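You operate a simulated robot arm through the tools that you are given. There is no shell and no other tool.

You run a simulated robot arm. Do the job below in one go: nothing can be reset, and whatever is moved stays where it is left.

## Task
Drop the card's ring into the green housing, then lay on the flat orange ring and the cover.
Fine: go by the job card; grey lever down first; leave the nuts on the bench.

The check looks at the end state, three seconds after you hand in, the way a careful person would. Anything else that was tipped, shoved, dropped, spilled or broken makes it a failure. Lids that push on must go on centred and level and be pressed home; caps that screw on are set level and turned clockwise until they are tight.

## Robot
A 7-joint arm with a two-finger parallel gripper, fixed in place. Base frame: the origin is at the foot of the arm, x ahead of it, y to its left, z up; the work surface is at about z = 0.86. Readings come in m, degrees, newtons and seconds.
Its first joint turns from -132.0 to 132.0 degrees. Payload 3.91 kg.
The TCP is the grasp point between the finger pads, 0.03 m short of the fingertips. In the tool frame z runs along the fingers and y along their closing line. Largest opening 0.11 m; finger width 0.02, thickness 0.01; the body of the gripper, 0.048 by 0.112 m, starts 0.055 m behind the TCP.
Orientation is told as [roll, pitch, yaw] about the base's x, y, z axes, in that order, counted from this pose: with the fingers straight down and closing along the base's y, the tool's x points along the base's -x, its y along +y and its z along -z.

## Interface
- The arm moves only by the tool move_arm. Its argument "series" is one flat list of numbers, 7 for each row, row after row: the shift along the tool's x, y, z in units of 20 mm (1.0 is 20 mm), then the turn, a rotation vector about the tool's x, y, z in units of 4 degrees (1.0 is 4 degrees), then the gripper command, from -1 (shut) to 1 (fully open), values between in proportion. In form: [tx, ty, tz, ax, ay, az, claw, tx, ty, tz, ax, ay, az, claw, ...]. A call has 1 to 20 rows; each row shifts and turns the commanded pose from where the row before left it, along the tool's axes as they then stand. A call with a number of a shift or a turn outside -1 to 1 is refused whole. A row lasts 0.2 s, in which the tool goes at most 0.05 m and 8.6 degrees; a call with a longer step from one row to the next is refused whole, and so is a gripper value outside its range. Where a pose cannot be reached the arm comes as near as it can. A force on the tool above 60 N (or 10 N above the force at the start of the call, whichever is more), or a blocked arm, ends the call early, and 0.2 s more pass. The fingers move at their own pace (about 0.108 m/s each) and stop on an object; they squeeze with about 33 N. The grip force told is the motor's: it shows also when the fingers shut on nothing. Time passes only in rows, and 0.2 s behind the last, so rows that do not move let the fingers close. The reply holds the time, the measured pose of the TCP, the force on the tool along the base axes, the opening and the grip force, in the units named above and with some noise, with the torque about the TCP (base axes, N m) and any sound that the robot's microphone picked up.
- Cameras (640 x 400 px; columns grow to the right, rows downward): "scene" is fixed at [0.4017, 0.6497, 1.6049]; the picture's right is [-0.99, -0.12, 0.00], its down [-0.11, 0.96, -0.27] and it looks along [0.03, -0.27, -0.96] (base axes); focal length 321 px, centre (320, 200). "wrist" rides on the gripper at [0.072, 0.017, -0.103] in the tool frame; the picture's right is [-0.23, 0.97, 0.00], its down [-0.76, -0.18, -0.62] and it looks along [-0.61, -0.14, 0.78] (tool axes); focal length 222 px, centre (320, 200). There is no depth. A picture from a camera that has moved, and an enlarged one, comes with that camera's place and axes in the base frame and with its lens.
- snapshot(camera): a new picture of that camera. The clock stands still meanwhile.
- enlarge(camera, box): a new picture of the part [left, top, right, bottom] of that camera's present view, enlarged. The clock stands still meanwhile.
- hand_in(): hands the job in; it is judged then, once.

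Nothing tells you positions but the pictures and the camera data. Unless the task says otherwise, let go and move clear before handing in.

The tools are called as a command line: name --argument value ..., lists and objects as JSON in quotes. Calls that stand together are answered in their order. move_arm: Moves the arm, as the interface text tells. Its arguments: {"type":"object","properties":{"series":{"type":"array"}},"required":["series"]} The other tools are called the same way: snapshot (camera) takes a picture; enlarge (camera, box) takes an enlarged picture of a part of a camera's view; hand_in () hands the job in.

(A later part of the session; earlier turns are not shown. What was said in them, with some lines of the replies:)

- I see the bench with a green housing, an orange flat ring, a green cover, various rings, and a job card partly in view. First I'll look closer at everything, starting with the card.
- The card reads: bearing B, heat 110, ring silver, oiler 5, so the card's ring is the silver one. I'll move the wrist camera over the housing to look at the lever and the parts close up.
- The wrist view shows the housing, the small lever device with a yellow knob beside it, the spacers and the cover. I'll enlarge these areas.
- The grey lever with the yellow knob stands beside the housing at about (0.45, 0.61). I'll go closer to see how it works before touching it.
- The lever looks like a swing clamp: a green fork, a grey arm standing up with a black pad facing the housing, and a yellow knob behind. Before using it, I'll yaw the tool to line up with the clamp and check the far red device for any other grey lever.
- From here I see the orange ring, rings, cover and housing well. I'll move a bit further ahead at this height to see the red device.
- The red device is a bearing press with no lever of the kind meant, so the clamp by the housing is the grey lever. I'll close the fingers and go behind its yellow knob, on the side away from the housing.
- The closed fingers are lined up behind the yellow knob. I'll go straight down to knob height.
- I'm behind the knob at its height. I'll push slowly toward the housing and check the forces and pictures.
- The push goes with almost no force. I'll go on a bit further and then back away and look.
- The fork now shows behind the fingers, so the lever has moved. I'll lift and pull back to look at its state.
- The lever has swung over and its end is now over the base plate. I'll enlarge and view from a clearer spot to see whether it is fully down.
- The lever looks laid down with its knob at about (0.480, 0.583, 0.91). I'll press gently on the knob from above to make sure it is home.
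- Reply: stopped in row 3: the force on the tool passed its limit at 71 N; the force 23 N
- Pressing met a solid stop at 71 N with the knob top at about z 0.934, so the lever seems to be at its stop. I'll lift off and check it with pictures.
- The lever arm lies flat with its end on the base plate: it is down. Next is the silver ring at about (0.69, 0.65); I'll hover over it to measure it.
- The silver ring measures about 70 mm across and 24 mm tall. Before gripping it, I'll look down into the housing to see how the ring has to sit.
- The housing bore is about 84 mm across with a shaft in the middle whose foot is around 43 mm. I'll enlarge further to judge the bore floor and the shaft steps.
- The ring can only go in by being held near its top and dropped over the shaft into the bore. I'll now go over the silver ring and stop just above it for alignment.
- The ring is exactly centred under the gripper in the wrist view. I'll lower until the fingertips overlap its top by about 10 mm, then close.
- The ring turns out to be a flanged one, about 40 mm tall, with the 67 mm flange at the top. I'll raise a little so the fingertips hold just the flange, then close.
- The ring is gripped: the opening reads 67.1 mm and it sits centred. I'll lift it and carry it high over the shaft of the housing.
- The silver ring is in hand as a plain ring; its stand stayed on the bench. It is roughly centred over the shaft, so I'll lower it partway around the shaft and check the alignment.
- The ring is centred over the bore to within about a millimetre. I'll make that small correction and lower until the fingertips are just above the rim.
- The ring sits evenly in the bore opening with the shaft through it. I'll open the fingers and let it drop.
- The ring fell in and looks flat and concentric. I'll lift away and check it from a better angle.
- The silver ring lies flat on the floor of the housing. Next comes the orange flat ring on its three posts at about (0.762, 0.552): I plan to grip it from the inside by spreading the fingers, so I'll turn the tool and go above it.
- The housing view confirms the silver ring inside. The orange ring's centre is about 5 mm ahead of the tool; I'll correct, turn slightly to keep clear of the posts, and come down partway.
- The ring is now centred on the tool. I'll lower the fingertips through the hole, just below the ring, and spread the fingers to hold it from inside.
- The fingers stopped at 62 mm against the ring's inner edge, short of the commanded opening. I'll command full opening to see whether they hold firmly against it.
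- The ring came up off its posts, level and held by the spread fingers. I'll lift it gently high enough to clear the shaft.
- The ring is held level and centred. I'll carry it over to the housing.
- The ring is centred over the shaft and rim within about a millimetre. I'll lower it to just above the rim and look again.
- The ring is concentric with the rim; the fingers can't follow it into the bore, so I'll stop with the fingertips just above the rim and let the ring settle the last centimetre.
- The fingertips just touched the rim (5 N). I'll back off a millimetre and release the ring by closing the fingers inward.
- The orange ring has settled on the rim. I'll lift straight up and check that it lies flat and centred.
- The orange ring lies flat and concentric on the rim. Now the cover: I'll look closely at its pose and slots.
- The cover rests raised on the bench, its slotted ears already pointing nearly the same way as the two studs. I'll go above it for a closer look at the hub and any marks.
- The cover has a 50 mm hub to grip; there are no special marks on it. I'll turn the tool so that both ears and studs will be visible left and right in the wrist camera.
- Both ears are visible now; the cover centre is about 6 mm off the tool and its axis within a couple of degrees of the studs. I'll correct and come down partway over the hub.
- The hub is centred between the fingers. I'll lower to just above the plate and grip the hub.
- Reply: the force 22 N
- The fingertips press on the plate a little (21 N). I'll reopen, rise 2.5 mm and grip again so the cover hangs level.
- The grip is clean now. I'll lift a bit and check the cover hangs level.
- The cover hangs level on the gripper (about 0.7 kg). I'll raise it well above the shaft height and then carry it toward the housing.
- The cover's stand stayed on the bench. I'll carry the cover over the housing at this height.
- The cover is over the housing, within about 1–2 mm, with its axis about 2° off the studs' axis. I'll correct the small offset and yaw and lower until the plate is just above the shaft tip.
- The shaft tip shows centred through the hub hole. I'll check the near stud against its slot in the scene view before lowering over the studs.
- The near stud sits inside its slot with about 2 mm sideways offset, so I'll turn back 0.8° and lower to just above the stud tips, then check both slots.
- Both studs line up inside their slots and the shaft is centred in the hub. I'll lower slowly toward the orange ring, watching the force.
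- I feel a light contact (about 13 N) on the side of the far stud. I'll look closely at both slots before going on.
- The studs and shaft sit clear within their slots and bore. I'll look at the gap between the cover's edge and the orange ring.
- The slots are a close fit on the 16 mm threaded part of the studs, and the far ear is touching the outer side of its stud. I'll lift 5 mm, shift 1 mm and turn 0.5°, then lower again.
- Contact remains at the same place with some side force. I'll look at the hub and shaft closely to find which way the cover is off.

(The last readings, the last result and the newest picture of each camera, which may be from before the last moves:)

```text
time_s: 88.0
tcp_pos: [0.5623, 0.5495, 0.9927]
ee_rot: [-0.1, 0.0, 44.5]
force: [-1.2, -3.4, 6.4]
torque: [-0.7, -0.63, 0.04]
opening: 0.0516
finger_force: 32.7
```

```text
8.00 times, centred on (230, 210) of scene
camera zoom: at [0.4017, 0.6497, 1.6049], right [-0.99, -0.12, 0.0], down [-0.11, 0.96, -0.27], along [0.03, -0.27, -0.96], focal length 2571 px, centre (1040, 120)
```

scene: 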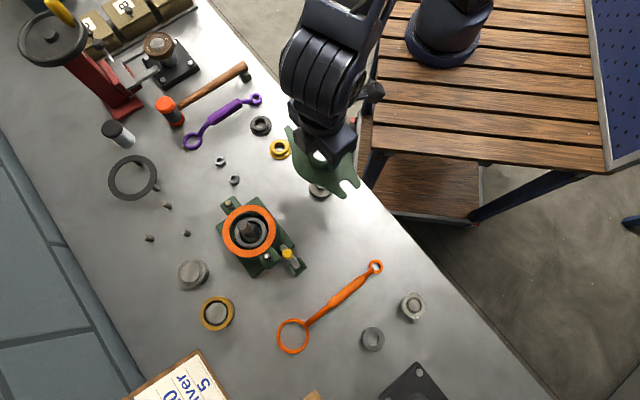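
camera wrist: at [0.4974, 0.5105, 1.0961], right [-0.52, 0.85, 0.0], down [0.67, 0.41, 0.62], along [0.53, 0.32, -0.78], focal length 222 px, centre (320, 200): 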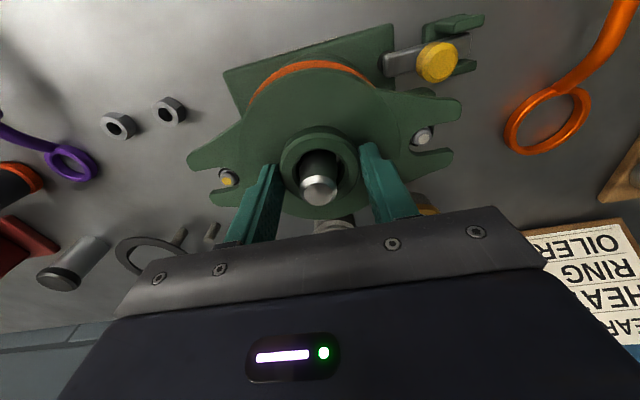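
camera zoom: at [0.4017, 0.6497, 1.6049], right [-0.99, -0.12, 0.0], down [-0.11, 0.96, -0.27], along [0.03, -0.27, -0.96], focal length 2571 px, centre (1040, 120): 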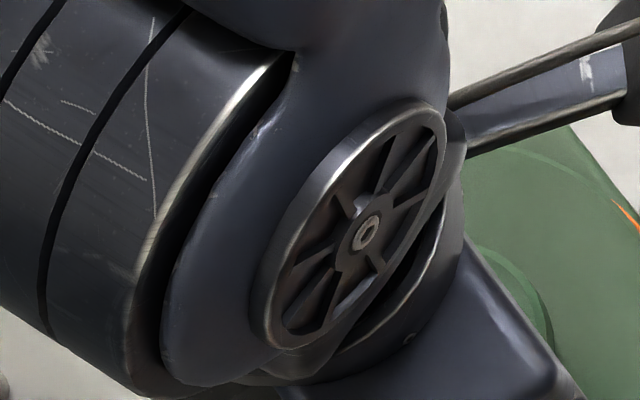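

By the scene view the near stud is now centred in its slot while the far one is about 3 mm off, so the cover needs to turn the other way about the near stud. I'll lift 6 mm, turn 1.2° back and shift 1.7 mm, then check.

move_arm --series '[0, 0, -0.3, 0, 0, 0, -1, 0, 0, 0, 0, 0, -0.3, -1, -0.083, -0.019, 0, 0, 0, 0, -1, 0, 0, 0, 0, 0, 0, -1]'

enlarge --camera "wrist" --box '[205, 145, 275, 205]'

enlarge --camera "wrist" --box '[390, 90, 460, 160]'

enlarge --camera "scene" --box '[255, 230, 300, 275]'

```text
time_s: 89.0
tcp_pos: [0.5637, 0.5501, 0.9967]
ee_rot: [-0.1, 0.1, 45.8]
force: [-0.8, 0.2, -8.5]
torque: [0.01, -0.02, 0.0]
opening: 0.0518
finger_force: 33.6
```

```text
6.67 times, centred on (240, 175) of wrist
camera zoom: at [0.4997, 0.51, 1.1012], right [-0.54, 0.84, 0.0], down [0.66, 0.42, 0.62], along [0.52, 0.33, -0.78], focal length 1481 px, centre (853, 367)
```

zoom: 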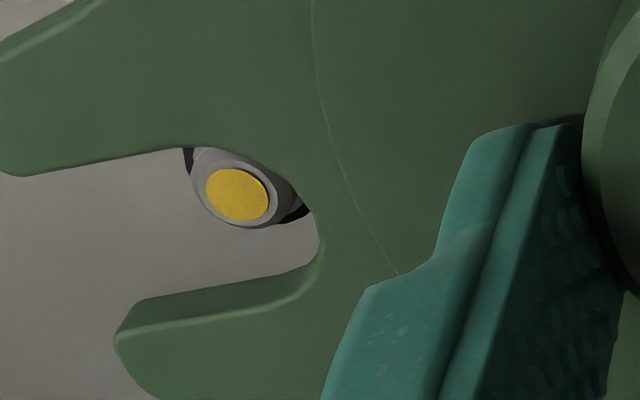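

```text
5.71 times, centred on (425, 125) of wrist
camera zoom: at [0.4997, 0.51, 1.1012], right [-0.54, 0.84, 0.0], down [0.66, 0.42, 0.62], along [0.52, 0.33, -0.78], focal length 1269 px, centre (-280, 629)
```

zoom: 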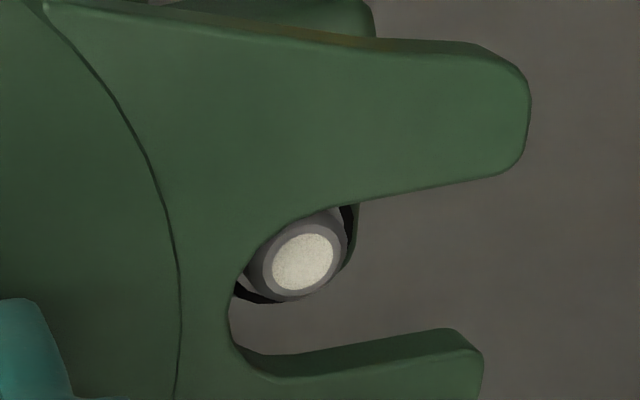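

```text
8.89 times, centred on (278, 252) of scene
camera zoom: at [0.4017, 0.6497, 1.6049], right [-0.99, -0.12, 0.0], down [-0.11, 0.96, -0.27], along [0.03, -0.27, -0.96], focal length 2857 px, centre (698, -267)
```

zoom: 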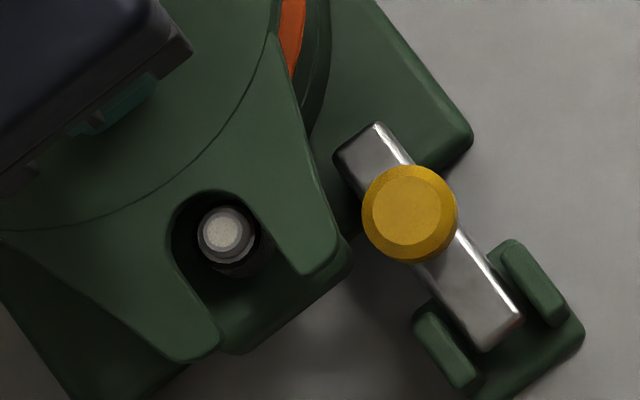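

Now both studs read as centred in their slots from both cameras. I'll lower again slowly.

move_arm --series '[0, 0, 0.15, 0, 0, 0, -1, 0, 0, 0.15, 0, 0, 0, -1, 0, 0, 0, 0, 0, 0, -1]'

```text
time_s: 89.8
tcp_pos: [0.5645, 0.5502, 0.9936]
ee_rot: [-0.2, 0.0, 45.9]
force: [2.5, 0.6, 7.7]
torque: [0.61, 0.7, -0.09]
opening: 0.0515
finger_force: 32.7
```

Contact again at the same height, this time on the near-stud side. I'll look at both ears once more, closely.

enlarge --camera "scene" --box '[262, 240, 292, 270]'

enlarge --camera "wrist" --box '[205, 145, 275, 205]'

enlarge --camera "wrist" --box '[390, 90, 460, 160]'

enlarge --camera "wrist" --box '[180, 30, 460, 230]'

```text
13.33 times, centred on (277, 255) of scene
camera zoom: at [0.4017, 0.6497, 1.6049], right [-0.99, -0.12, 0.0], down [-0.11, 0.96, -0.27], along [0.03, -0.27, -0.96], focal length 4285 px, centre (893, -533)
```

zoom: 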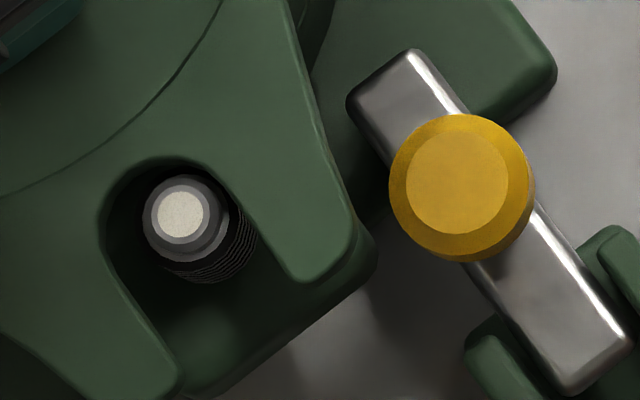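

```text
6.67 times, centred on (240, 175) of wrist
camera zoom: at [0.5, 0.5103, 1.0958], right [-0.54, 0.84, 0.0], down [0.66, 0.42, 0.62], along [0.53, 0.34, -0.78], focal length 1481 px, centre (853, 367)
```

zoom: 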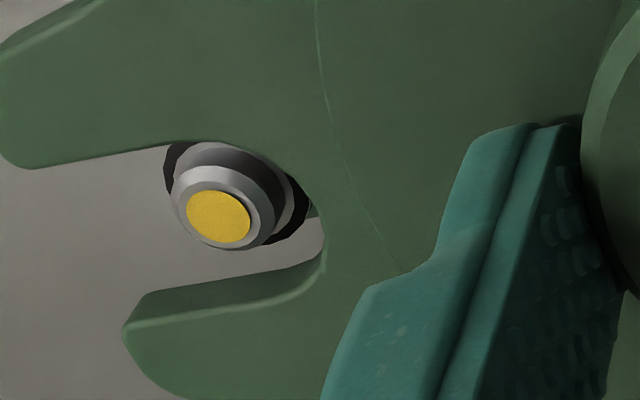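

```text
5.71 times, centred on (425, 125) of wrist
camera zoom: at [0.5, 0.5103, 1.0958], right [-0.54, 0.84, 0.0], down [0.66, 0.42, 0.62], along [0.53, 0.34, -0.78], focal length 1269 px, centre (-280, 629)
```

zoom: 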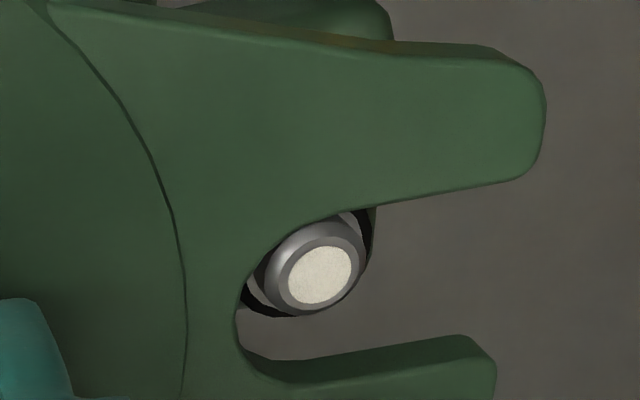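

```text
2.00 times, centred on (320, 130) of wrist
camera zoom: at [0.5, 0.5103, 1.0958], right [-0.54, 0.84, 0.0], down [0.66, 0.42, 0.62], along [0.53, 0.34, -0.78], focal length 444 px, centre (320, 340)
```

zoom: 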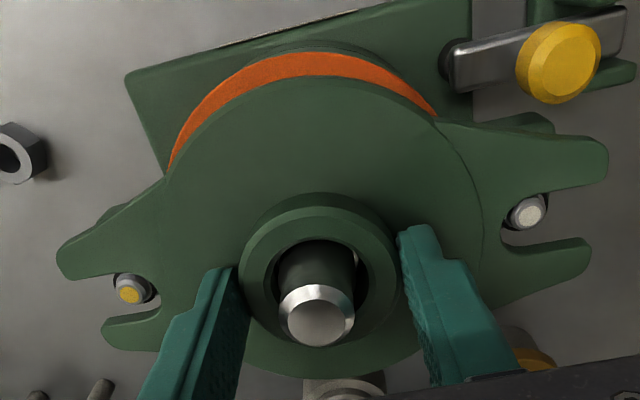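

The studs are clear of the slots, yet contact comes at this height each time. I'll lift off the contact and check the stand left on the bench, to learn the shape of the cover's underside.

move_arm --series '[0, 0, -0.4, 0, 0, 0, -1, 0, 0, 0, 0, 0, 0, -1]'

enlarge --camera "scene" --box '[295, 165, 345, 215]'

enlarge --camera "scene" --box '[165, 245, 225, 305]'

enlarge --camera "wrist" --box '[180, 30, 460, 230]'

```text
time_s: 90.4
tcp_pos: [0.5623, 0.55, 0.9989]
ee_rot: [-0.1, 0.1, 45.8]
force: [0.7, 0.4, -7.5]
torque: [-0.03, 0.0, 0.01]
opening: 0.0515
finger_force: 33.0
```

```text
8.00 times, centred on (320, 190) of scene
camera zoom: at [0.4017, 0.6497, 1.6049], right [-0.99, -0.12, 0.0], down [-0.11, 0.96, -0.27], along [0.03, -0.27, -0.96], focal length 2571 px, centre (320, 280)
```

zoom: 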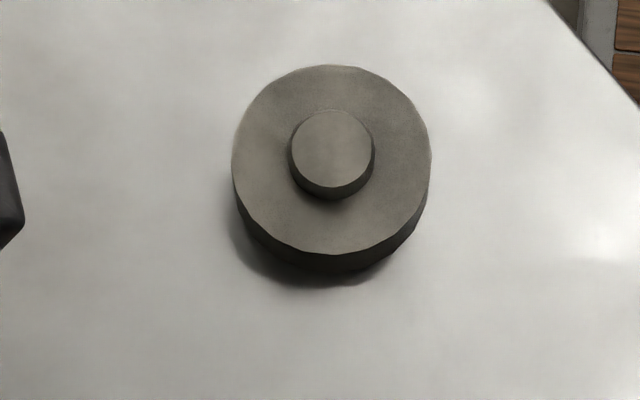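

```text
6.67 times, centred on (195, 275) of scene
camera zoom: at [0.4017, 0.6497, 1.6049], right [-0.99, -0.12, 0.0], down [-0.11, 0.96, -0.27], along [0.03, -0.27, -0.96], focal length 2143 px, centre (1153, -300)
```

zoom: 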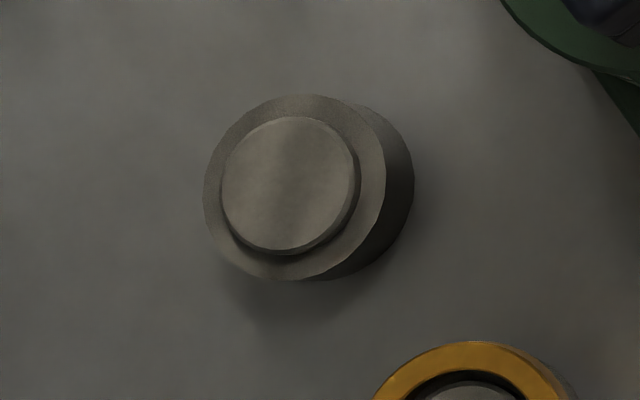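

```text
2.00 times, centred on (320, 130) of wrist
camera zoom: at [0.4997, 0.5099, 1.1027], right [-0.54, 0.84, 0.0], down [0.66, 0.42, 0.62], along [0.52, 0.33, -0.78], focal length 444 px, centre (320, 340)
```

zoom: 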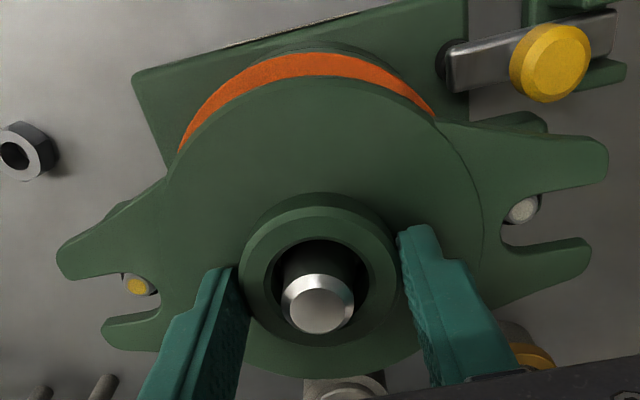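

enlarge --camera "wrist" --box '[285, 140, 355, 200]'

enlarge --camera "wrist" --box '[225, 35, 425, 115]'

```text
6.67 times, centred on (320, 170) of wrist
camera zoom: at [0.4997, 0.5099, 1.1027], right [-0.54, 0.84, 0.0], down [0.66, 0.42, 0.62], along [0.52, 0.33, -0.78], focal length 1481 px, centre (320, 400)
```

zoom: 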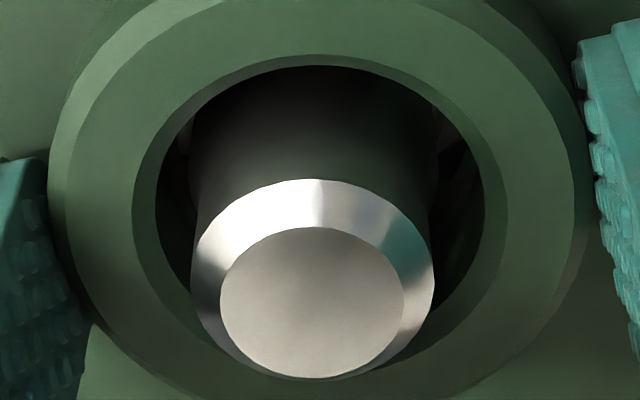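

```text
3.20 times, centred on (325, 75) of wrist
camera zoom: at [0.4997, 0.5099, 1.1027], right [-0.54, 0.84, 0.0], down [0.66, 0.42, 0.62], along [0.52, 0.33, -0.78], focal length 711 px, centre (304, 600)
```

zoom: 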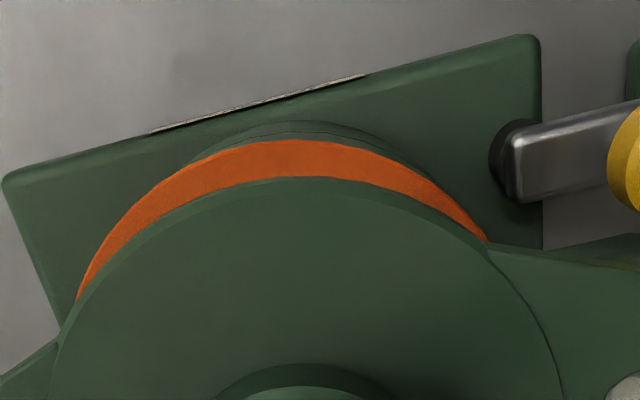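

The cover is aligned with shaft and studs, yet something stops it about a centimetre above the ring. It can't leave the shaft and studs now, so I'll lower to light contact, let it go, and look at it unobstructed.

move_arm --series '[0, 0, 0.15, 0, 0, 0, -1, 0, 0, 0.08, 0, 0, 0, -1, 0, 0, 0, 0, 0, 0, -1]'

```text
time_s: 91.2
tcp_pos: [0.5631, 0.5506, 0.9963]
ee_rot: [-0.1, 0.1, 45.8]
force: [0.5, -1.1, -8.1]
torque: [-0.01, 0.01, -0.02]
opening: 0.0519
finger_force: 32.7
```

move_arm --series '[0, 0, 0.06, 0, 0, 0, -1, 0, 0, 0, 0, 0, 0, -1]'

move_arm --series '[0, 0, 0.05, 0, 0, 0, -1, 0, 0, 0, 0, 0, 0, -1]'

```text
time_s: 91.8
tcp_pos: [0.5635, 0.551, 0.9946]
ee_rot: [-0.1, 0.1, 45.9]
force: [0.0, 0.0, -6.8]
torque: [-0.02, -0.01, 0.0]
opening: 0.0517
finger_force: 32.8
```

```text
time_s: 92.4
tcp_pos: [0.5635, 0.5508, 0.992]
ee_rot: [0.0, 0.2, 45.8]
force: [-0.4, 0.8, -8.2]
torque: [-0.03, -0.01, 0.01]
opening: 0.0517
finger_force: 33.1
```

Now it goes lower without contact. I'll continue in small steps.

move_arm --series '[0, 0, 0.06, 0, 0, 0, -1, 0, 0, 0, 0, 0, 0, -1]'

move_arm --series '[0, 0, 0.06, 0, 0, 0, -1, 0, 0, 0, 0, 0, 0, -1]'

enlarge --camera "wrist" --box '[180, 30, 460, 230]'

```text
time_s: 93.0
tcp_pos: [0.5626, 0.5491, 0.9915]
ee_rot: [-0.1, 0.1, 45.7]
force: [-1.0, -1.4, -7.5]
torque: [-0.01, 0.11, 0.15]
opening: 0.0519
finger_force: 33.1
```

```text
time_s: 93.6
tcp_pos: [0.5631, 0.55, 0.9912]
ee_rot: [-0.1, 0.1, 45.9]
force: [-2.2, -2.5, -6.4]
torque: [-0.02, 0.13, 0.19]
opening: 0.0516
finger_force: 33.1
```

```text
2.00 times, centred on (320, 130) of wrist
camera zoom: at [0.4998, 0.5102, 1.094], right [-0.54, 0.84, 0.0], down [0.66, 0.42, 0.62], along [0.52, 0.33, -0.78], focal length 444 px, centre (320, 340)
```

zoom: 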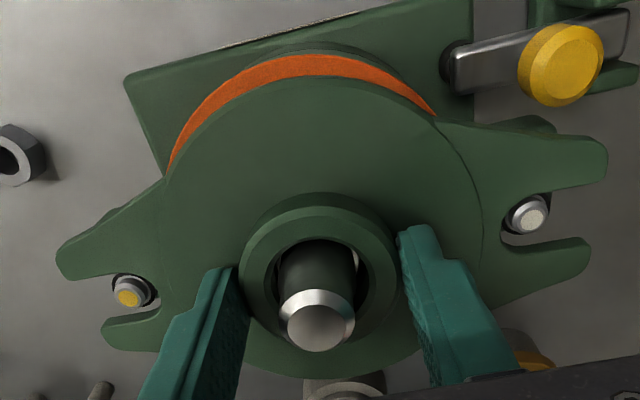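

The side force and twist show the near ear's prong rubbing its stud, so a bit more counter-clockwise turn about the far stud is needed. I'll lift 2 mm, turn 0.8° and shift back 1 mm, then lower.

move_arm --series '[0, 0, -0.12, 0, 0, 0, -1, 0.049, 0.011, 0, 0, 0, -0.2, -1, 0, 0, 0, 0, 0, 0, -1]'

move_arm --series '[0, 0, 0.1, 0, 0, 0, -1, 0, 0, 0.1, 0, 0, 0, -1, 0, 0, 0, 0, 0, 0, -1]'

```text
time_s: 94.4
tcp_pos: [0.5623, 0.5499, 0.993]
ee_rot: [-0.1, 0.1, 46.5]
force: [-0.2, 0.0, -7.9]
torque: [-0.02, -0.01, -0.02]
opening: 0.0518
finger_force: 32.9
```

```text
time_s: 95.2
tcp_pos: [0.5636, 0.5489, 0.9894]
ee_rot: [-0.1, 0.1, 46.6]
force: [1.3, 0.3, -7.5]
torque: [0.01, -0.01, 0.05]
opening: 0.0518
finger_force: 33.2
```

That cleared it. I'll keep lowering in small steps.

move_arm --series '[0, 0, 0.1, 0, 0, 0, -1, 0, 0, 0, 0, 0, 0, -1]'

move_arm --series '[0, 0, 0.1, 0, 0, 0, -1, 0, 0, 0, 0, 0, 0, -1]'

```text
time_s: 95.8
tcp_pos: [0.5631, 0.5508, 0.987]
ee_rot: [-0.1, 0.2, 46.6]
force: [0.2, 0.9, -7.8]
torque: [-0.01, 0.02, 0.0]
opening: 0.0516
finger_force: 33.4
```

```text
time_s: 96.4
tcp_pos: [0.5632, 0.5494, 0.9849]
ee_rot: [-0.1, 0.0, 46.6]
force: [-0.2, 0.2, -8.6]
torque: [-0.02, 0.0, -0.02]
opening: 0.0519
finger_force: 32.9
```

move_arm --series '[0, 0, 0.08, 0, 0, 0, -1, 0, 0, 0, 0, 0, 0, -1]'

move_arm --series '[0, 0, 0.08, 0, 0, 0, -1, 0, 0, 0, 0, 0, 0, -1]'

enlarge --camera "wrist" --box '[180, 30, 460, 230]'

enlarge --camera "scene" --box '[225, 200, 305, 280]'

```text
time_s: 97.0
tcp_pos: [0.563, 0.5498, 0.983]
ee_rot: [-0.2, 0.1, 46.6]
force: [1.0, 0.5, -7.8]
torque: [0.01, -0.01, -0.04]
opening: 0.0517
finger_force: 33.2
```

```text
time_s: 97.6
tcp_pos: [0.5619, 0.5493, 0.9815]
ee_rot: [-0.1, 0.1, 46.6]
force: [0.6, 0.1, -7.3]
torque: [-0.02, -0.01, -0.05]
opening: 0.0519
finger_force: 32.8
```

```text
2.00 times, centred on (320, 130) of wrist
camera zoom: at [0.4995, 0.5086, 1.085], right [-0.55, 0.83, 0.0], down [0.65, 0.43, 0.62], along [0.52, 0.34, -0.78], focal length 444 px, centre (320, 340)
```

zoom: 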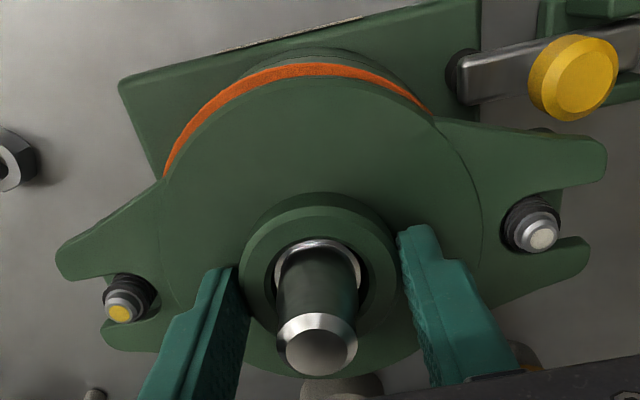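

```text
5.00 times, centred on (265, 240) of scene
camera zoom: at [0.4017, 0.6497, 1.6049], right [-0.99, -0.12, 0.0], down [-0.11, 0.96, -0.27], along [0.03, -0.27, -0.96], focal length 1607 px, centre (595, 0)
```

zoom: 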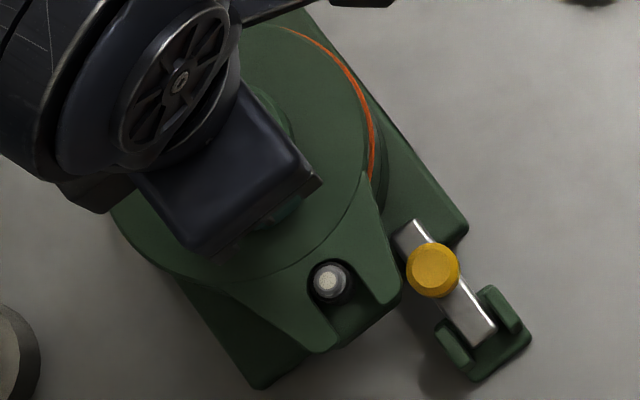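

The cover is sliding down freely over both studs and the shaft. I'll continue in small steps until it seats on the orange ring.

move_arm --series '[0, 0, 0.08, 0, 0, 0, -1, 0, 0, 0, 0, 0, 0, -1]'

move_arm --series '[0, 0, 0.08, 0, 0, 0, -1, 0, 0, 0, 0, 0, 0, -1]'

move_arm --series '[0, 0, 0.08, 0, 0, 0, -1, 0, 0, 0, 0, 0, 0, -1]'

```text
time_s: 98.2
tcp_pos: [0.5622, 0.5493, 0.9799]
ee_rot: [-0.1, 0.1, 46.6]
force: [-0.4, -0.8, -7.3]
torque: [-0.01, 0.01, 0.01]
opening: 0.0517
finger_force: 32.9
```

```text
time_s: 98.8
tcp_pos: [0.5631, 0.5489, 0.9784]
ee_rot: [-0.1, 0.1, 46.6]
force: [-0.5, 0.0, -7.1]
torque: [-0.01, 0.02, 0.01]
opening: 0.0517
finger_force: 32.5
```

```text
time_s: 99.4
tcp_pos: [0.563, 0.5485, 0.9768]
ee_rot: [-0.1, 0.2, 46.6]
force: [0.1, 0.4, -7.2]
torque: [0.0, -0.02, -0.01]
opening: 0.0519
finger_force: 32.6
```

move_arm --series '[0, 0, 0.08, 0, 0, 0, -1, 0, 0, 0, 0, 0, 0, -1]'

move_arm --series '[0, 0, 0.08, 0, 0, 0, -1, 0, 0, 0, 0, 0, 0, -1]'

enlarge --camera "wrist" --box '[180, 30, 460, 230]'

```text
time_s: 100.0
tcp_pos: [0.5614, 0.5505, 0.9752]
ee_rot: [-0.2, 0.1, 46.5]
force: [-0.1, -0.1, -7.2]
torque: [-0.02, 0.01, 0.0]
opening: 0.0514
finger_force: 32.7
```

```text
time_s: 100.6
tcp_pos: [0.5624, 0.5506, 0.9753]
ee_rot: [-0.1, 0.0, 46.5]
force: [-0.7, 0.0, 2.7]
torque: [-0.46, -0.12, 0.03]
opening: 0.0518
finger_force: 33.5
```

```text
2.00 times, centred on (320, 130) of wrist
camera zoom: at [0.4994, 0.5085, 1.0779], right [-0.55, 0.83, 0.0], down [0.65, 0.43, 0.62], along [0.52, 0.34, -0.78], focal length 444 px, centre (320, 340)
```

zoom: 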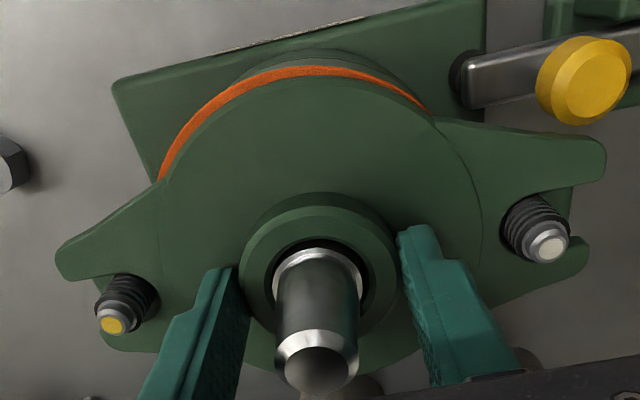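

The cover has met the orange ring, slightly earlier on one side. I'll press 1.5 mm more to level it, then let go.

move_arm --series '[0, 0, 0.08, 0, 0, 0, -1, 0, 0, 0, 0, 0, 0, -1]'

move_arm --series '[0, 0, 0, 0, 0, 0, 0.1, 0, 0, 0, 0, 0, 0, 0.1, 0, 0, 0, 0, 0, 0, 0.1]'

enlarge --camera "wrist" --box '[180, 30, 460, 230]'

```text
time_s: 101.2
tcp_pos: [0.5626, 0.5491, 0.9753]
ee_rot: [-0.1, -0.1, 46.6]
force: [-1.0, -3.2, 26.9]
torque: [0.04, 0.23, 0.0]
opening: 0.0519
finger_force: 33.0
```

```text
time_s: 102.0
tcp_pos: [0.5628, 0.5503, 0.9718]
ee_rot: [0.0, 0.0, 46.5]
force: [4.8, -8.3, 22.0]
torque: [0.24, 0.37, 0.03]
opening: 0.056
finger_force: 0.2
```

```text
2.00 times, centred on (320, 130) of wrist
camera zoom: at [0.4998, 0.5079, 1.0763], right [-0.55, 0.83, 0.0], down [0.65, 0.43, 0.62], along [0.52, 0.34, -0.78], focal length 444 px, centre (320, 340)
```

zoom: 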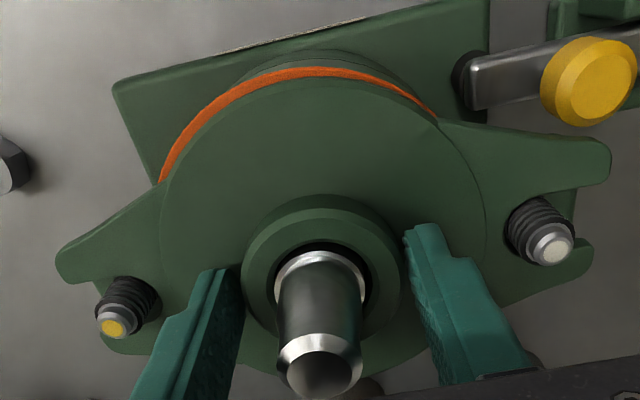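

The contact was level (27 N, little twist) and the fingers have let go. I'll rise slightly, open wider and look at how the cover sits.

move_arm --series '[0, 0, -0.2, 0, 0, 0, 0.3, 0, 0, -0.2, 0, 0, 0, 0.3, 0, 0, -0.6, 0, 0, 0, 0.4, 0, 0, -0.8, 0, 0, 0, 0.4, 0, 0, -0.8, 0, 0, 0, 0.4, 0, 0, -0.8, 0, 0, 0, 0.4, 0, 0, 0, 0, 0, 0, 0.4]'

enlarge --camera "wrist" --box '[180, 30, 460, 230]'

enlarge --camera "scene" --box '[205, 185, 305, 285]'

```text
time_s: 103.6
tcp_pos: [0.5626, 0.5507, 1.0415]
ee_rot: [-0.1, 0.1, 46.6]
force: [0.5, 0.0, -0.5]
torque: [-0.03, 0.0, -0.02]
opening: 0.0769
finger_force: 0.1
```

```text
2.00 times, centred on (320, 130) of wrist
camera zoom: at [0.4996, 0.5091, 1.1442], right [-0.55, 0.83, 0.0], down [0.65, 0.43, 0.62], along [0.52, 0.34, -0.78], focal length 444 px, centre (320, 340)
```

zoom: 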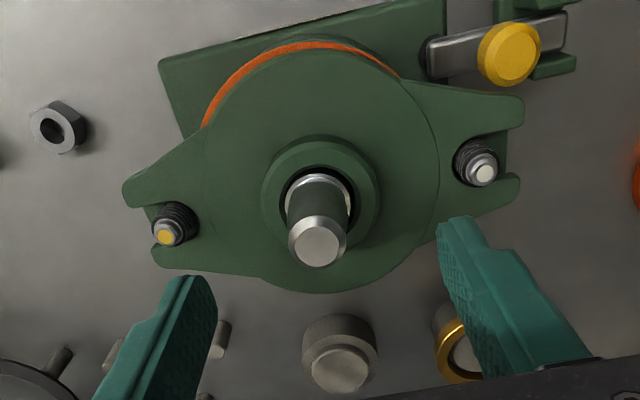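

```text
4.00 times, centred on (255, 235) of scene
camera zoom: at [0.4017, 0.6497, 1.6049], right [-0.99, -0.12, 0.0], down [-0.11, 0.96, -0.27], along [0.03, -0.27, -0.96], focal length 1286 px, centre (580, 60)
```

zoom: 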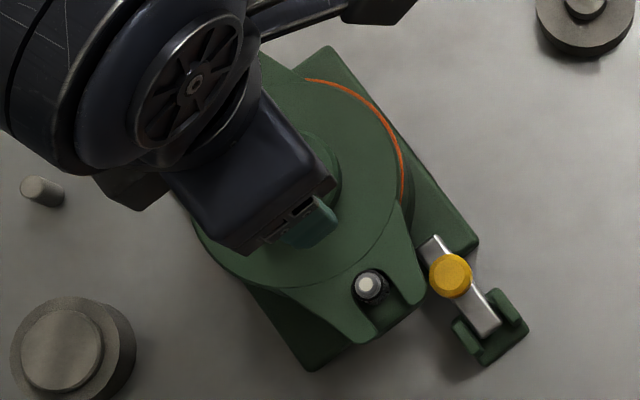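

The cover is on, over both studs and the shaft. I'll move back for a clear view of how level and centred it sits.

move_arm --series '[0.5, 0, -0.9, 0, 0, 0, 0.4, 0.9, 0, -0.9, 0, 0, 0, 0.4, 1, 0, -0.8, 0, 0, 0, 0.4, 1, 0, -0.5, 0, 0, 0, 0.4, 1, 0, 0, 0, 0, 0, 0.4, 1, 0, 0, 0, 0, 0, 0.4, 1, 0, 0, 0, 0, 0, 0.4, 1, 0, 0, 0, 0, 0, 0.4, 1, 0, 0, 0, 0, 0, 0.4, 1, 0, 0, 0, 0, 0, 0.4]'

snapshot --camera "scene"

enlarge --camera "scene" --box '[205, 185, 305, 285]'

snapshot --camera "wrist"

```text
time_s: 105.8
tcp_pos: [0.4328, 0.4117, 1.1029]
ee_rot: [0.0, 0.1, 46.6]
force: [-0.5, 0.1, -0.7]
torque: [0.01, 0.02, 0.02]
opening: 0.0769
finger_force: 0.1
```

```text
taken
```

scene: 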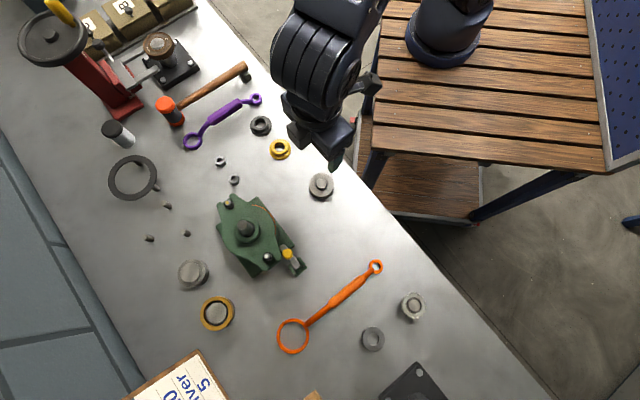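

```text
4.00 times, centred on (255, 235) of scene
camera zoom: at [0.4017, 0.6497, 1.6049], right [-0.99, -0.12, 0.0], down [-0.11, 0.96, -0.27], along [0.03, -0.27, -0.96], focal length 1286 px, centre (580, 60)
```

zoom: 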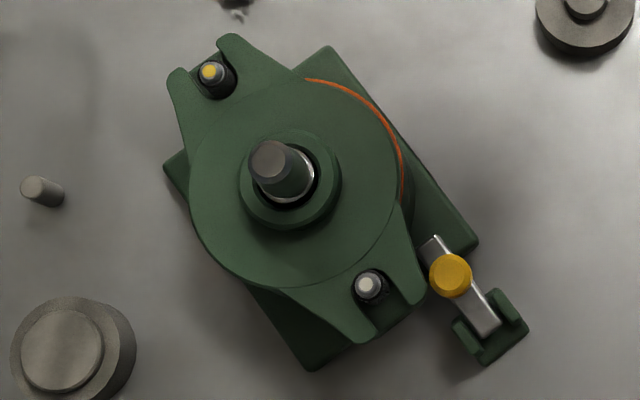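

```text
taken
camera wrist: at [0.37, 0.3717, 1.2068], right [-0.55, 0.83, 0.0], down [0.65, 0.43, 0.62], along [0.52, 0.34, -0.78], focal length 222 px, centre (320, 200)
```

wrist: 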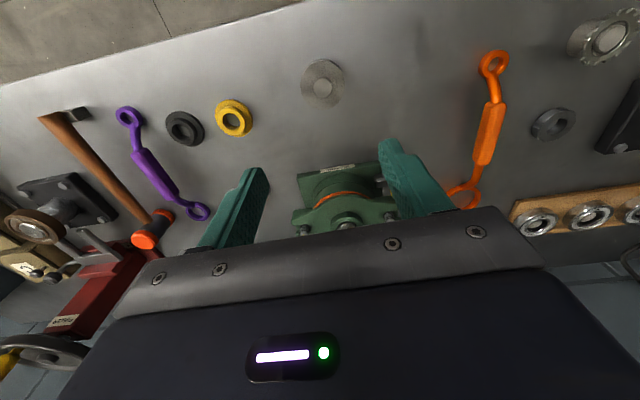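

The cover sits over both studs with only a thin even line of orange showing on one side. I'll press it home with the two fingertips on the disc either side of the hub.

move_arm --series '[-1, 0, 0, 0, 0, 0, 0.45, -1, 0, 0, 0, 0, 0, 0.45, -1, 0, 0, 0, 0, 0, 0.45, -1, 0, 0, 0, 0, 0, 0.45, -1, 0, 0, 0, 0, 0, 0.45, -1, 0, 0, 0, 0, 0, 0.45, -1, 0, 0, 0, 0, 0, 0.45, -1, 0, 0, 0, 0, 0, 0.45, -1, 0, 0, 0, 0, 0, 0.45, -0.45, 0, 0, 0, 0, 0, 0.45, 0, 0, 0, 0, 0, 0, 0.45]'

enlarge --camera "wrist" --box '[180, 30, 460, 230]'

```text
time_s: 108.2
tcp_pos: [0.5622, 0.5496, 1.0998]
ee_rot: [-0.3, 0.1, 46.7]
force: [0.2, 0.0, 0.2]
torque: [0.01, -0.01, 0.02]
opening: 0.0797
finger_force: 0.0
```

```text
2.00 times, centred on (320, 130) of wrist
camera zoom: at [0.4999, 0.5097, 1.205], right [-0.55, 0.83, 0.0], down [0.65, 0.43, 0.62], along [0.52, 0.34, -0.78], focal length 444 px, centre (320, 340)
```

zoom: 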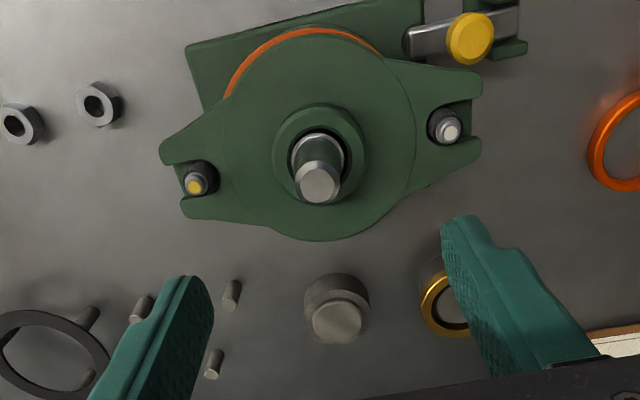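

enlarge --camera "wrist" --box '[235, 30, 405, 160]'

enlarge --camera "wrist" --box '[290, 75, 350, 135]'

```text
3.08 times, centred on (320, 95) of wrist
camera zoom: at [0.4999, 0.5097, 1.205], right [-0.55, 0.83, 0.0], down [0.65, 0.43, 0.62], along [0.52, 0.34, -0.78], focal length 684 px, centre (320, 523)
```

zoom: 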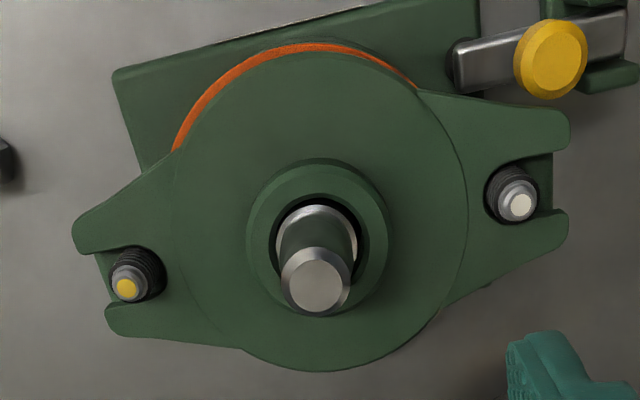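

```text
6.67 times, centred on (320, 105) of wrist
camera zoom: at [0.4999, 0.5097, 1.205], right [-0.55, 0.83, 0.0], down [0.65, 0.43, 0.62], along [0.52, 0.34, -0.78], focal length 1481 px, centre (320, 833)
```

zoom: 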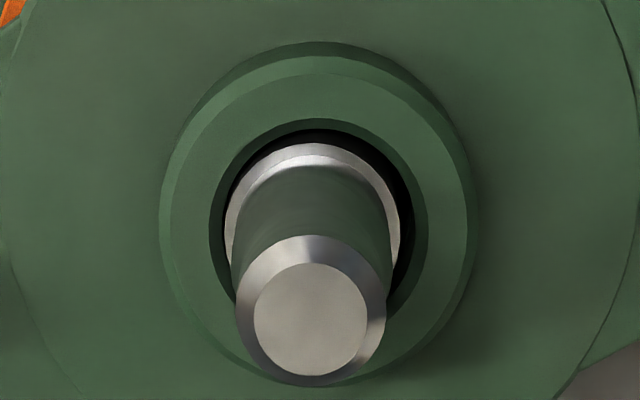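

The cover is about 1 mm to one side of the shaft. I'll go down, close on the hub with the gripper centred on the shaft to nudge it true, then press it home.

move_arm --series '[0.04, -0.058, 0.9, 0, 0, 0, 0.45, 0, 0, 0.9, 0, 0, 0, 0.45, 0, 0, 0.9, 0, 0, 0, 0.45, 0, 0, 0.9, 0, 0, 0, 0.45, 0, 0, 0.9, 0, 0, 0, 0.45, 0, 0, 0.9, 0, 0, 0, 0.45, 0, 0, 0.5, 0, 0, 0, 0.45, 0, 0, 0.35, 0, 0, 0, 0.45, 0, 0, 0, 0, 0, 0, 0.45]'

enlarge --camera "wrist" --box '[180, 30, 460, 230]'

```text
time_s: 110.2
tcp_pos: [0.5627, 0.5495, 0.9768]
ee_rot: [-0.1, 0.1, 46.5]
force: [0.5, -0.2, -0.3]
torque: [0.0, -0.03, -0.01]
opening: 0.0802
finger_force: 0.1
```

```text
2.00 times, centred on (320, 130) of wrist
camera zoom: at [0.5004, 0.508, 1.0801], right [-0.55, 0.83, 0.0], down [0.65, 0.43, 0.62], along [0.52, 0.34, -0.78], focal length 444 px, centre (320, 340)
```

zoom: 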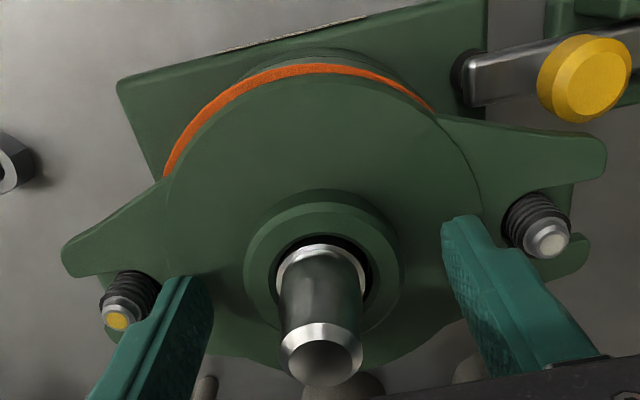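

move_arm --series '[0, 0.02, 0, 0, 0, 0, -1, 0, 0, 0, 0, 0, 0, -1, 0, 0, 0, 0, 0, 0, -1]'

enlarge --camera "wrist" --box '[180, 30, 460, 230]'

enlarge --camera "wrist" --box '[270, 120, 370, 210]'

```text
time_s: 111.0
tcp_pos: [0.5632, 0.549, 0.9762]
ee_rot: [-0.1, 0.2, 46.6]
force: [-2.5, 3.2, -0.1]
torque: [0.26, 0.28, 0.01]
opening: 0.0516
finger_force: 33.4
```

```text
2.00 times, centred on (320, 130) of wrist
camera zoom: at [0.4998, 0.5084, 1.0803], right [-0.55, 0.83, 0.0], down [0.65, 0.43, 0.62], along [0.52, 0.34, -0.78], focal length 444 px, centre (320, 340)
```

zoom: 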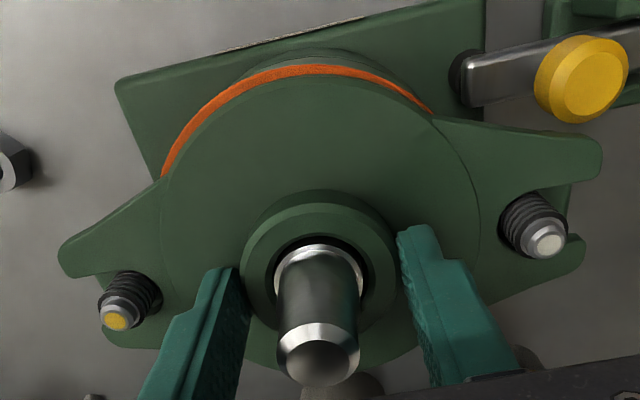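

```text
4.44 times, centred on (320, 165) of wrist
camera zoom: at [0.4998, 0.5084, 1.0803], right [-0.55, 0.83, 0.0], down [0.65, 0.43, 0.62], along [0.52, 0.34, -0.78], focal length 987 px, centre (320, 356)
```

zoom: 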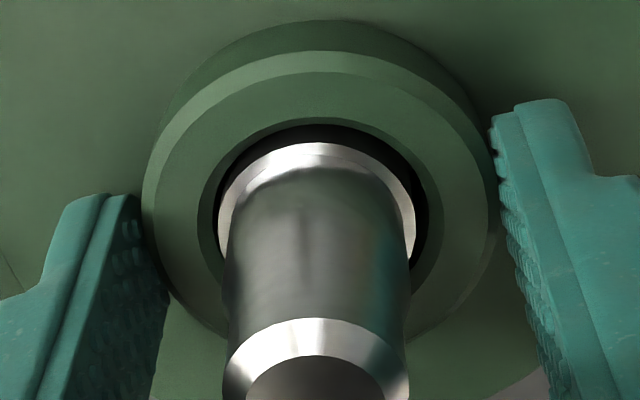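

The hub is now centred on the shaft to about half a millimetre. I'll open and press the disc home with both fingertips.

move_arm --series '[0, 0, 0, 0, 0, 0, 0.5, 0, 0, 0, 0, 0, 0, 0.5, 0, 0, 0, 0, 0, 0, 0.5]'

move_arm --series '[0, 0, 0.1, 0, 0, 0, 0.5, 0, 0, 0.08, 0, 0, 0, 0.5, 0, 0, 0, 0, 0, 0, 0.5]'

```text
time_s: 111.8
tcp_pos: [0.5637, 0.5498, 0.9767]
ee_rot: [-0.1, 0.1, 46.6]
force: [0.0, 0.7, -0.4]
torque: [-0.02, 0.03, 0.01]
opening: 0.0826
finger_force: 0.2
```

```text
time_s: 112.6
tcp_pos: [0.5631, 0.5482, 0.9732]
ee_rot: [-0.1, 0.1, 46.6]
force: [-0.3, -0.3, 0.5]
torque: [-0.03, -0.01, 0.02]
opening: 0.0825
finger_force: 0.1
```

move_arm --series '[0, 0, 0.08, 0, 0, 0, 0.5, 0, 0, 0, 0, 0, 0, 0.5]'

move_arm --series '[0, 0, 0.08, 0, 0, 0, 0.5, 0, 0, 0, 0, 0, 0, 0.5]'

move_arm --series '[0, 0, 0.08, 0, 0, 0, 0.5, 0, 0, 0, 0, 0, 0, 0.5]'

```text
time_s: 113.2
tcp_pos: [0.5639, 0.5482, 0.9721]
ee_rot: [0.0, 0.1, 46.6]
force: [-0.5, -0.6, 9.3]
torque: [0.3, 0.39, 0.02]
opening: 0.0825
finger_force: 0.0
```

```text
time_s: 113.8
tcp_pos: [0.5623, 0.5493, 0.9729]
ee_rot: [-0.1, 0.0, 46.7]
force: [-3.1, -4.1, 38.7]
torque: [0.5, 0.97, 0.01]
opening: 0.0822
finger_force: 0.0
```

```text
time_s: 114.3
tcp_pos: [0.564, 0.5495, 0.9724]
ee_rot: [0.1, -0.3, 46.5]
force: [-2.6, -4.0, 15.2]
torque: [0.12, 0.54, 0.14]
opening: 0.0822
finger_force: 0.0
stopped in row 2: the force on the tool passed its limit at 62 N (the readings are from after the stop); the commanded pose is now the measured one
```

Both fingertips pressed the cover firmly (62 N) at the same height, so it is home and level. I'll lift straight off and move clear, then inspect everything.

move_arm --series '[0, 0, -0.3, 0, 0, 0, 0.5, 0, 0, -0.8, 0, 0, 0, 0.5, 0, 0, -1, 0, 0, 0, 0.5, 0, 0, -1, 0, 0, 0, 0.5, 0, 0, -1, 0, 0, 0, 0.5, 0, 0, -1, 0, 0, 0, 0.5, 0, 0, -1, 0, 0, 0, 0.5]'

enlarge --camera "wrist" --box '[235, 30, 405, 160]'

move_arm --series '[1, 0, 0, 0, 0, 0, 0.5, 1, 0, 0, 0, 0, 0, 0.5, 1, 0, 0, 0, 0, 0, 0.5, 1, 0, 0, 0, 0, 0, 0.5, 1, 0, 0, 0, 0, 0, 0.5, 1, 0, 0, 0, 0, 0, 0.5, 1, 0, 0, 0, 0, 0, 0.5, 1, 0, 0, 0, 0, 0, 0.5, 1, 0, -0.5, 0, 0, 0, 0.5, 1, 0, -0.5, 0, 0, 0, 0.5]'

snapshot --camera "scene"

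enlarge --camera "scene" --box '[205, 185, 315, 285]'

```text
time_s: 115.9
tcp_pos: [0.5639, 0.5497, 1.0932]
ee_rot: [-0.1, -0.2, 46.4]
force: [-0.3, -0.2, 0.3]
torque: [-0.01, 0.05, 0.0]
opening: 0.0824
finger_force: 0.2
```

```text
3.08 times, centred on (320, 95) of wrist
camera zoom: at [0.501, 0.5088, 1.1974], right [-0.55, 0.83, 0.0], down [0.65, 0.43, 0.63], along [0.52, 0.34, -0.78], focal length 684 px, centre (320, 523)
```

zoom: 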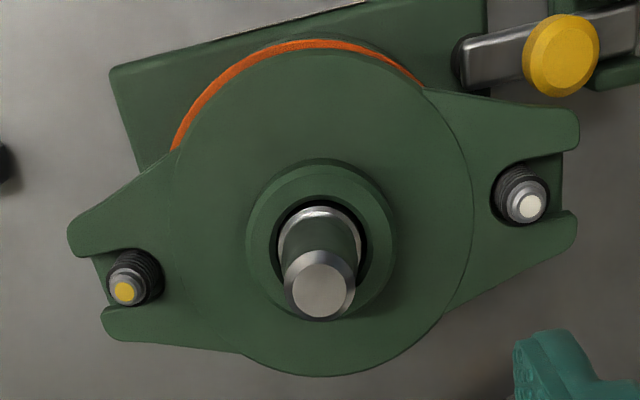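

```text
time_s: 118.1
tcp_pos: [0.4244, 0.4044, 1.1126]
ee_rot: [0.0, -0.2, 46.6]
force: [-0.4, -0.2, 0.3]
torque: [0.01, 0.08, 0.01]
opening: 0.0827
finger_force: 0.1
```

```text
taken
```

scene: 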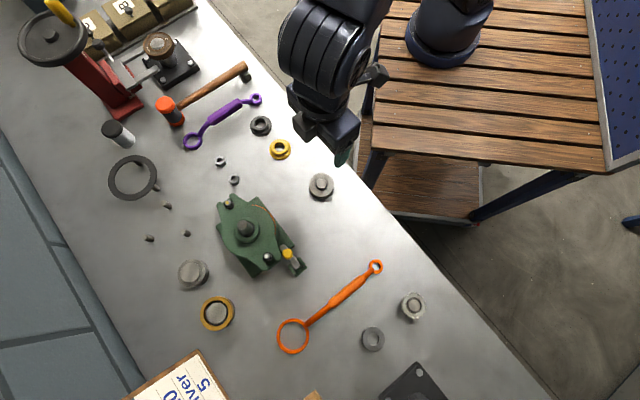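

```text
4.00 times, centred on (260, 235) of scene
camera zoom: at [0.4017, 0.6497, 1.6049], right [-0.99, -0.12, 0.0], down [-0.11, 0.96, -0.27], along [0.03, -0.27, -0.96], focal length 1286 px, centre (560, 60)
```

zoom: 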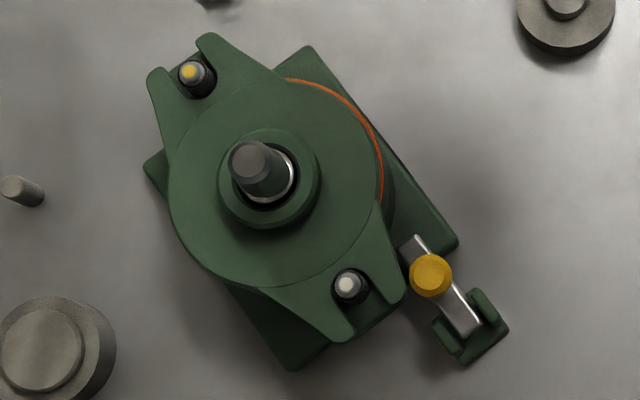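

enlarge --camera "scene" --box '[228, 212, 268, 252]'

enlarge --camera "scene" --box '[262, 235, 312, 275]'

snapshot --camera "wrist"

```text
10.00 times, centred on (248, 232) of scene
camera zoom: at [0.4017, 0.6497, 1.6049], right [-0.99, -0.12, 0.0], down [-0.11, 0.96, -0.27], along [0.03, -0.27, -0.96], focal length 3214 px, centre (1040, -120)
```

zoom: 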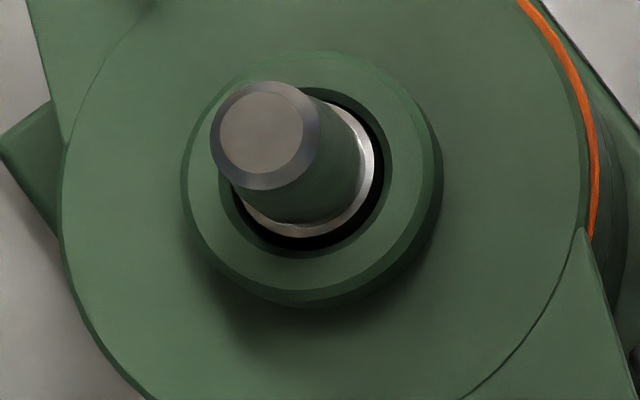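

```text
10.00 times, centred on (287, 255) of scene
camera zoom: at [0.4017, 0.6497, 1.6049], right [-0.99, -0.12, 0.0], down [-0.11, 0.96, -0.27], along [0.03, -0.27, -0.96], focal length 3214 px, centre (650, -350)
```

zoom: 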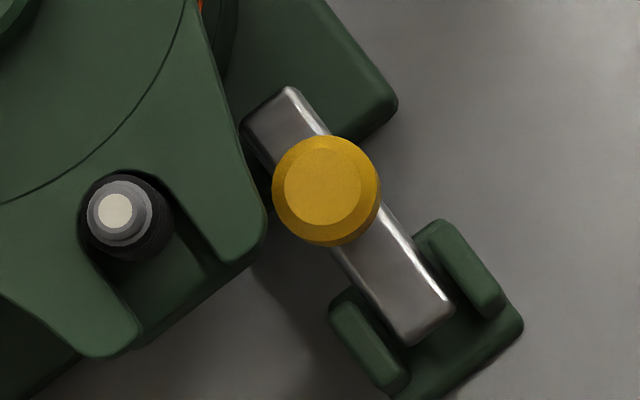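

```text
taken
camera wrist: at [0.362, 0.3635, 1.2161], right [-0.55, 0.83, 0.0], down [0.65, 0.43, 0.63], along [0.52, 0.34, -0.78], focal length 222 px, centre (320, 200)
```

wrist: 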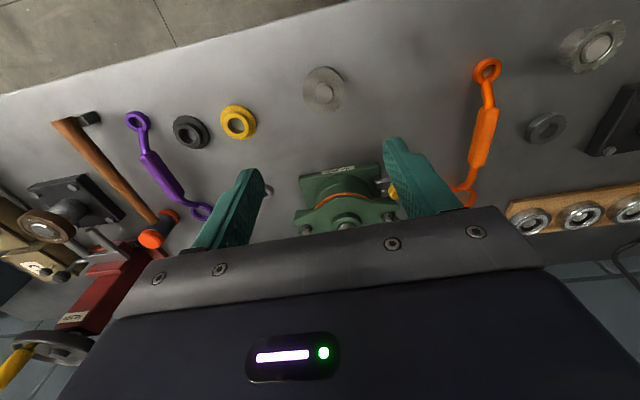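

The lever lies flat on the base plate, and the silver ring, orange ring and cover are stacked within about a millimetre of the shaft. The nuts and everything else are where they were, and the open gripper is clear, so I'm handing in.

hand_in

```text
The job is handed in.
```

The assembly is finished and handed in; the check's result wasn't shown to me.

- **Lever:** I swung the grey clamp lever down first and pressed it to its stop. Its arm now lies flat over the housing's base plate.
- **Silver ring:** The job card calls for silver, so I dropped the silver ring around the shaft into the green housing. It lies flat at the bottom of the bore.
- **Orange ring:** It lies flat on the housing rim, centred to within about a millimetre.
- **Cover:** It is over the shaft and both studs, resting on the orange ring, and I pressed it down to about 60 N. It needed several small corrections because the slots rubbed on the studs on the way down. It ended about a millimetre off the shaft centre, and the final press showed it level.
- **Bench:** The nuts are still on the bench, and I saw nothing else disturbed. The stands for the silver ring and the cover, and the orange ring's posts, stayed where they were. The gripper is open and clear.
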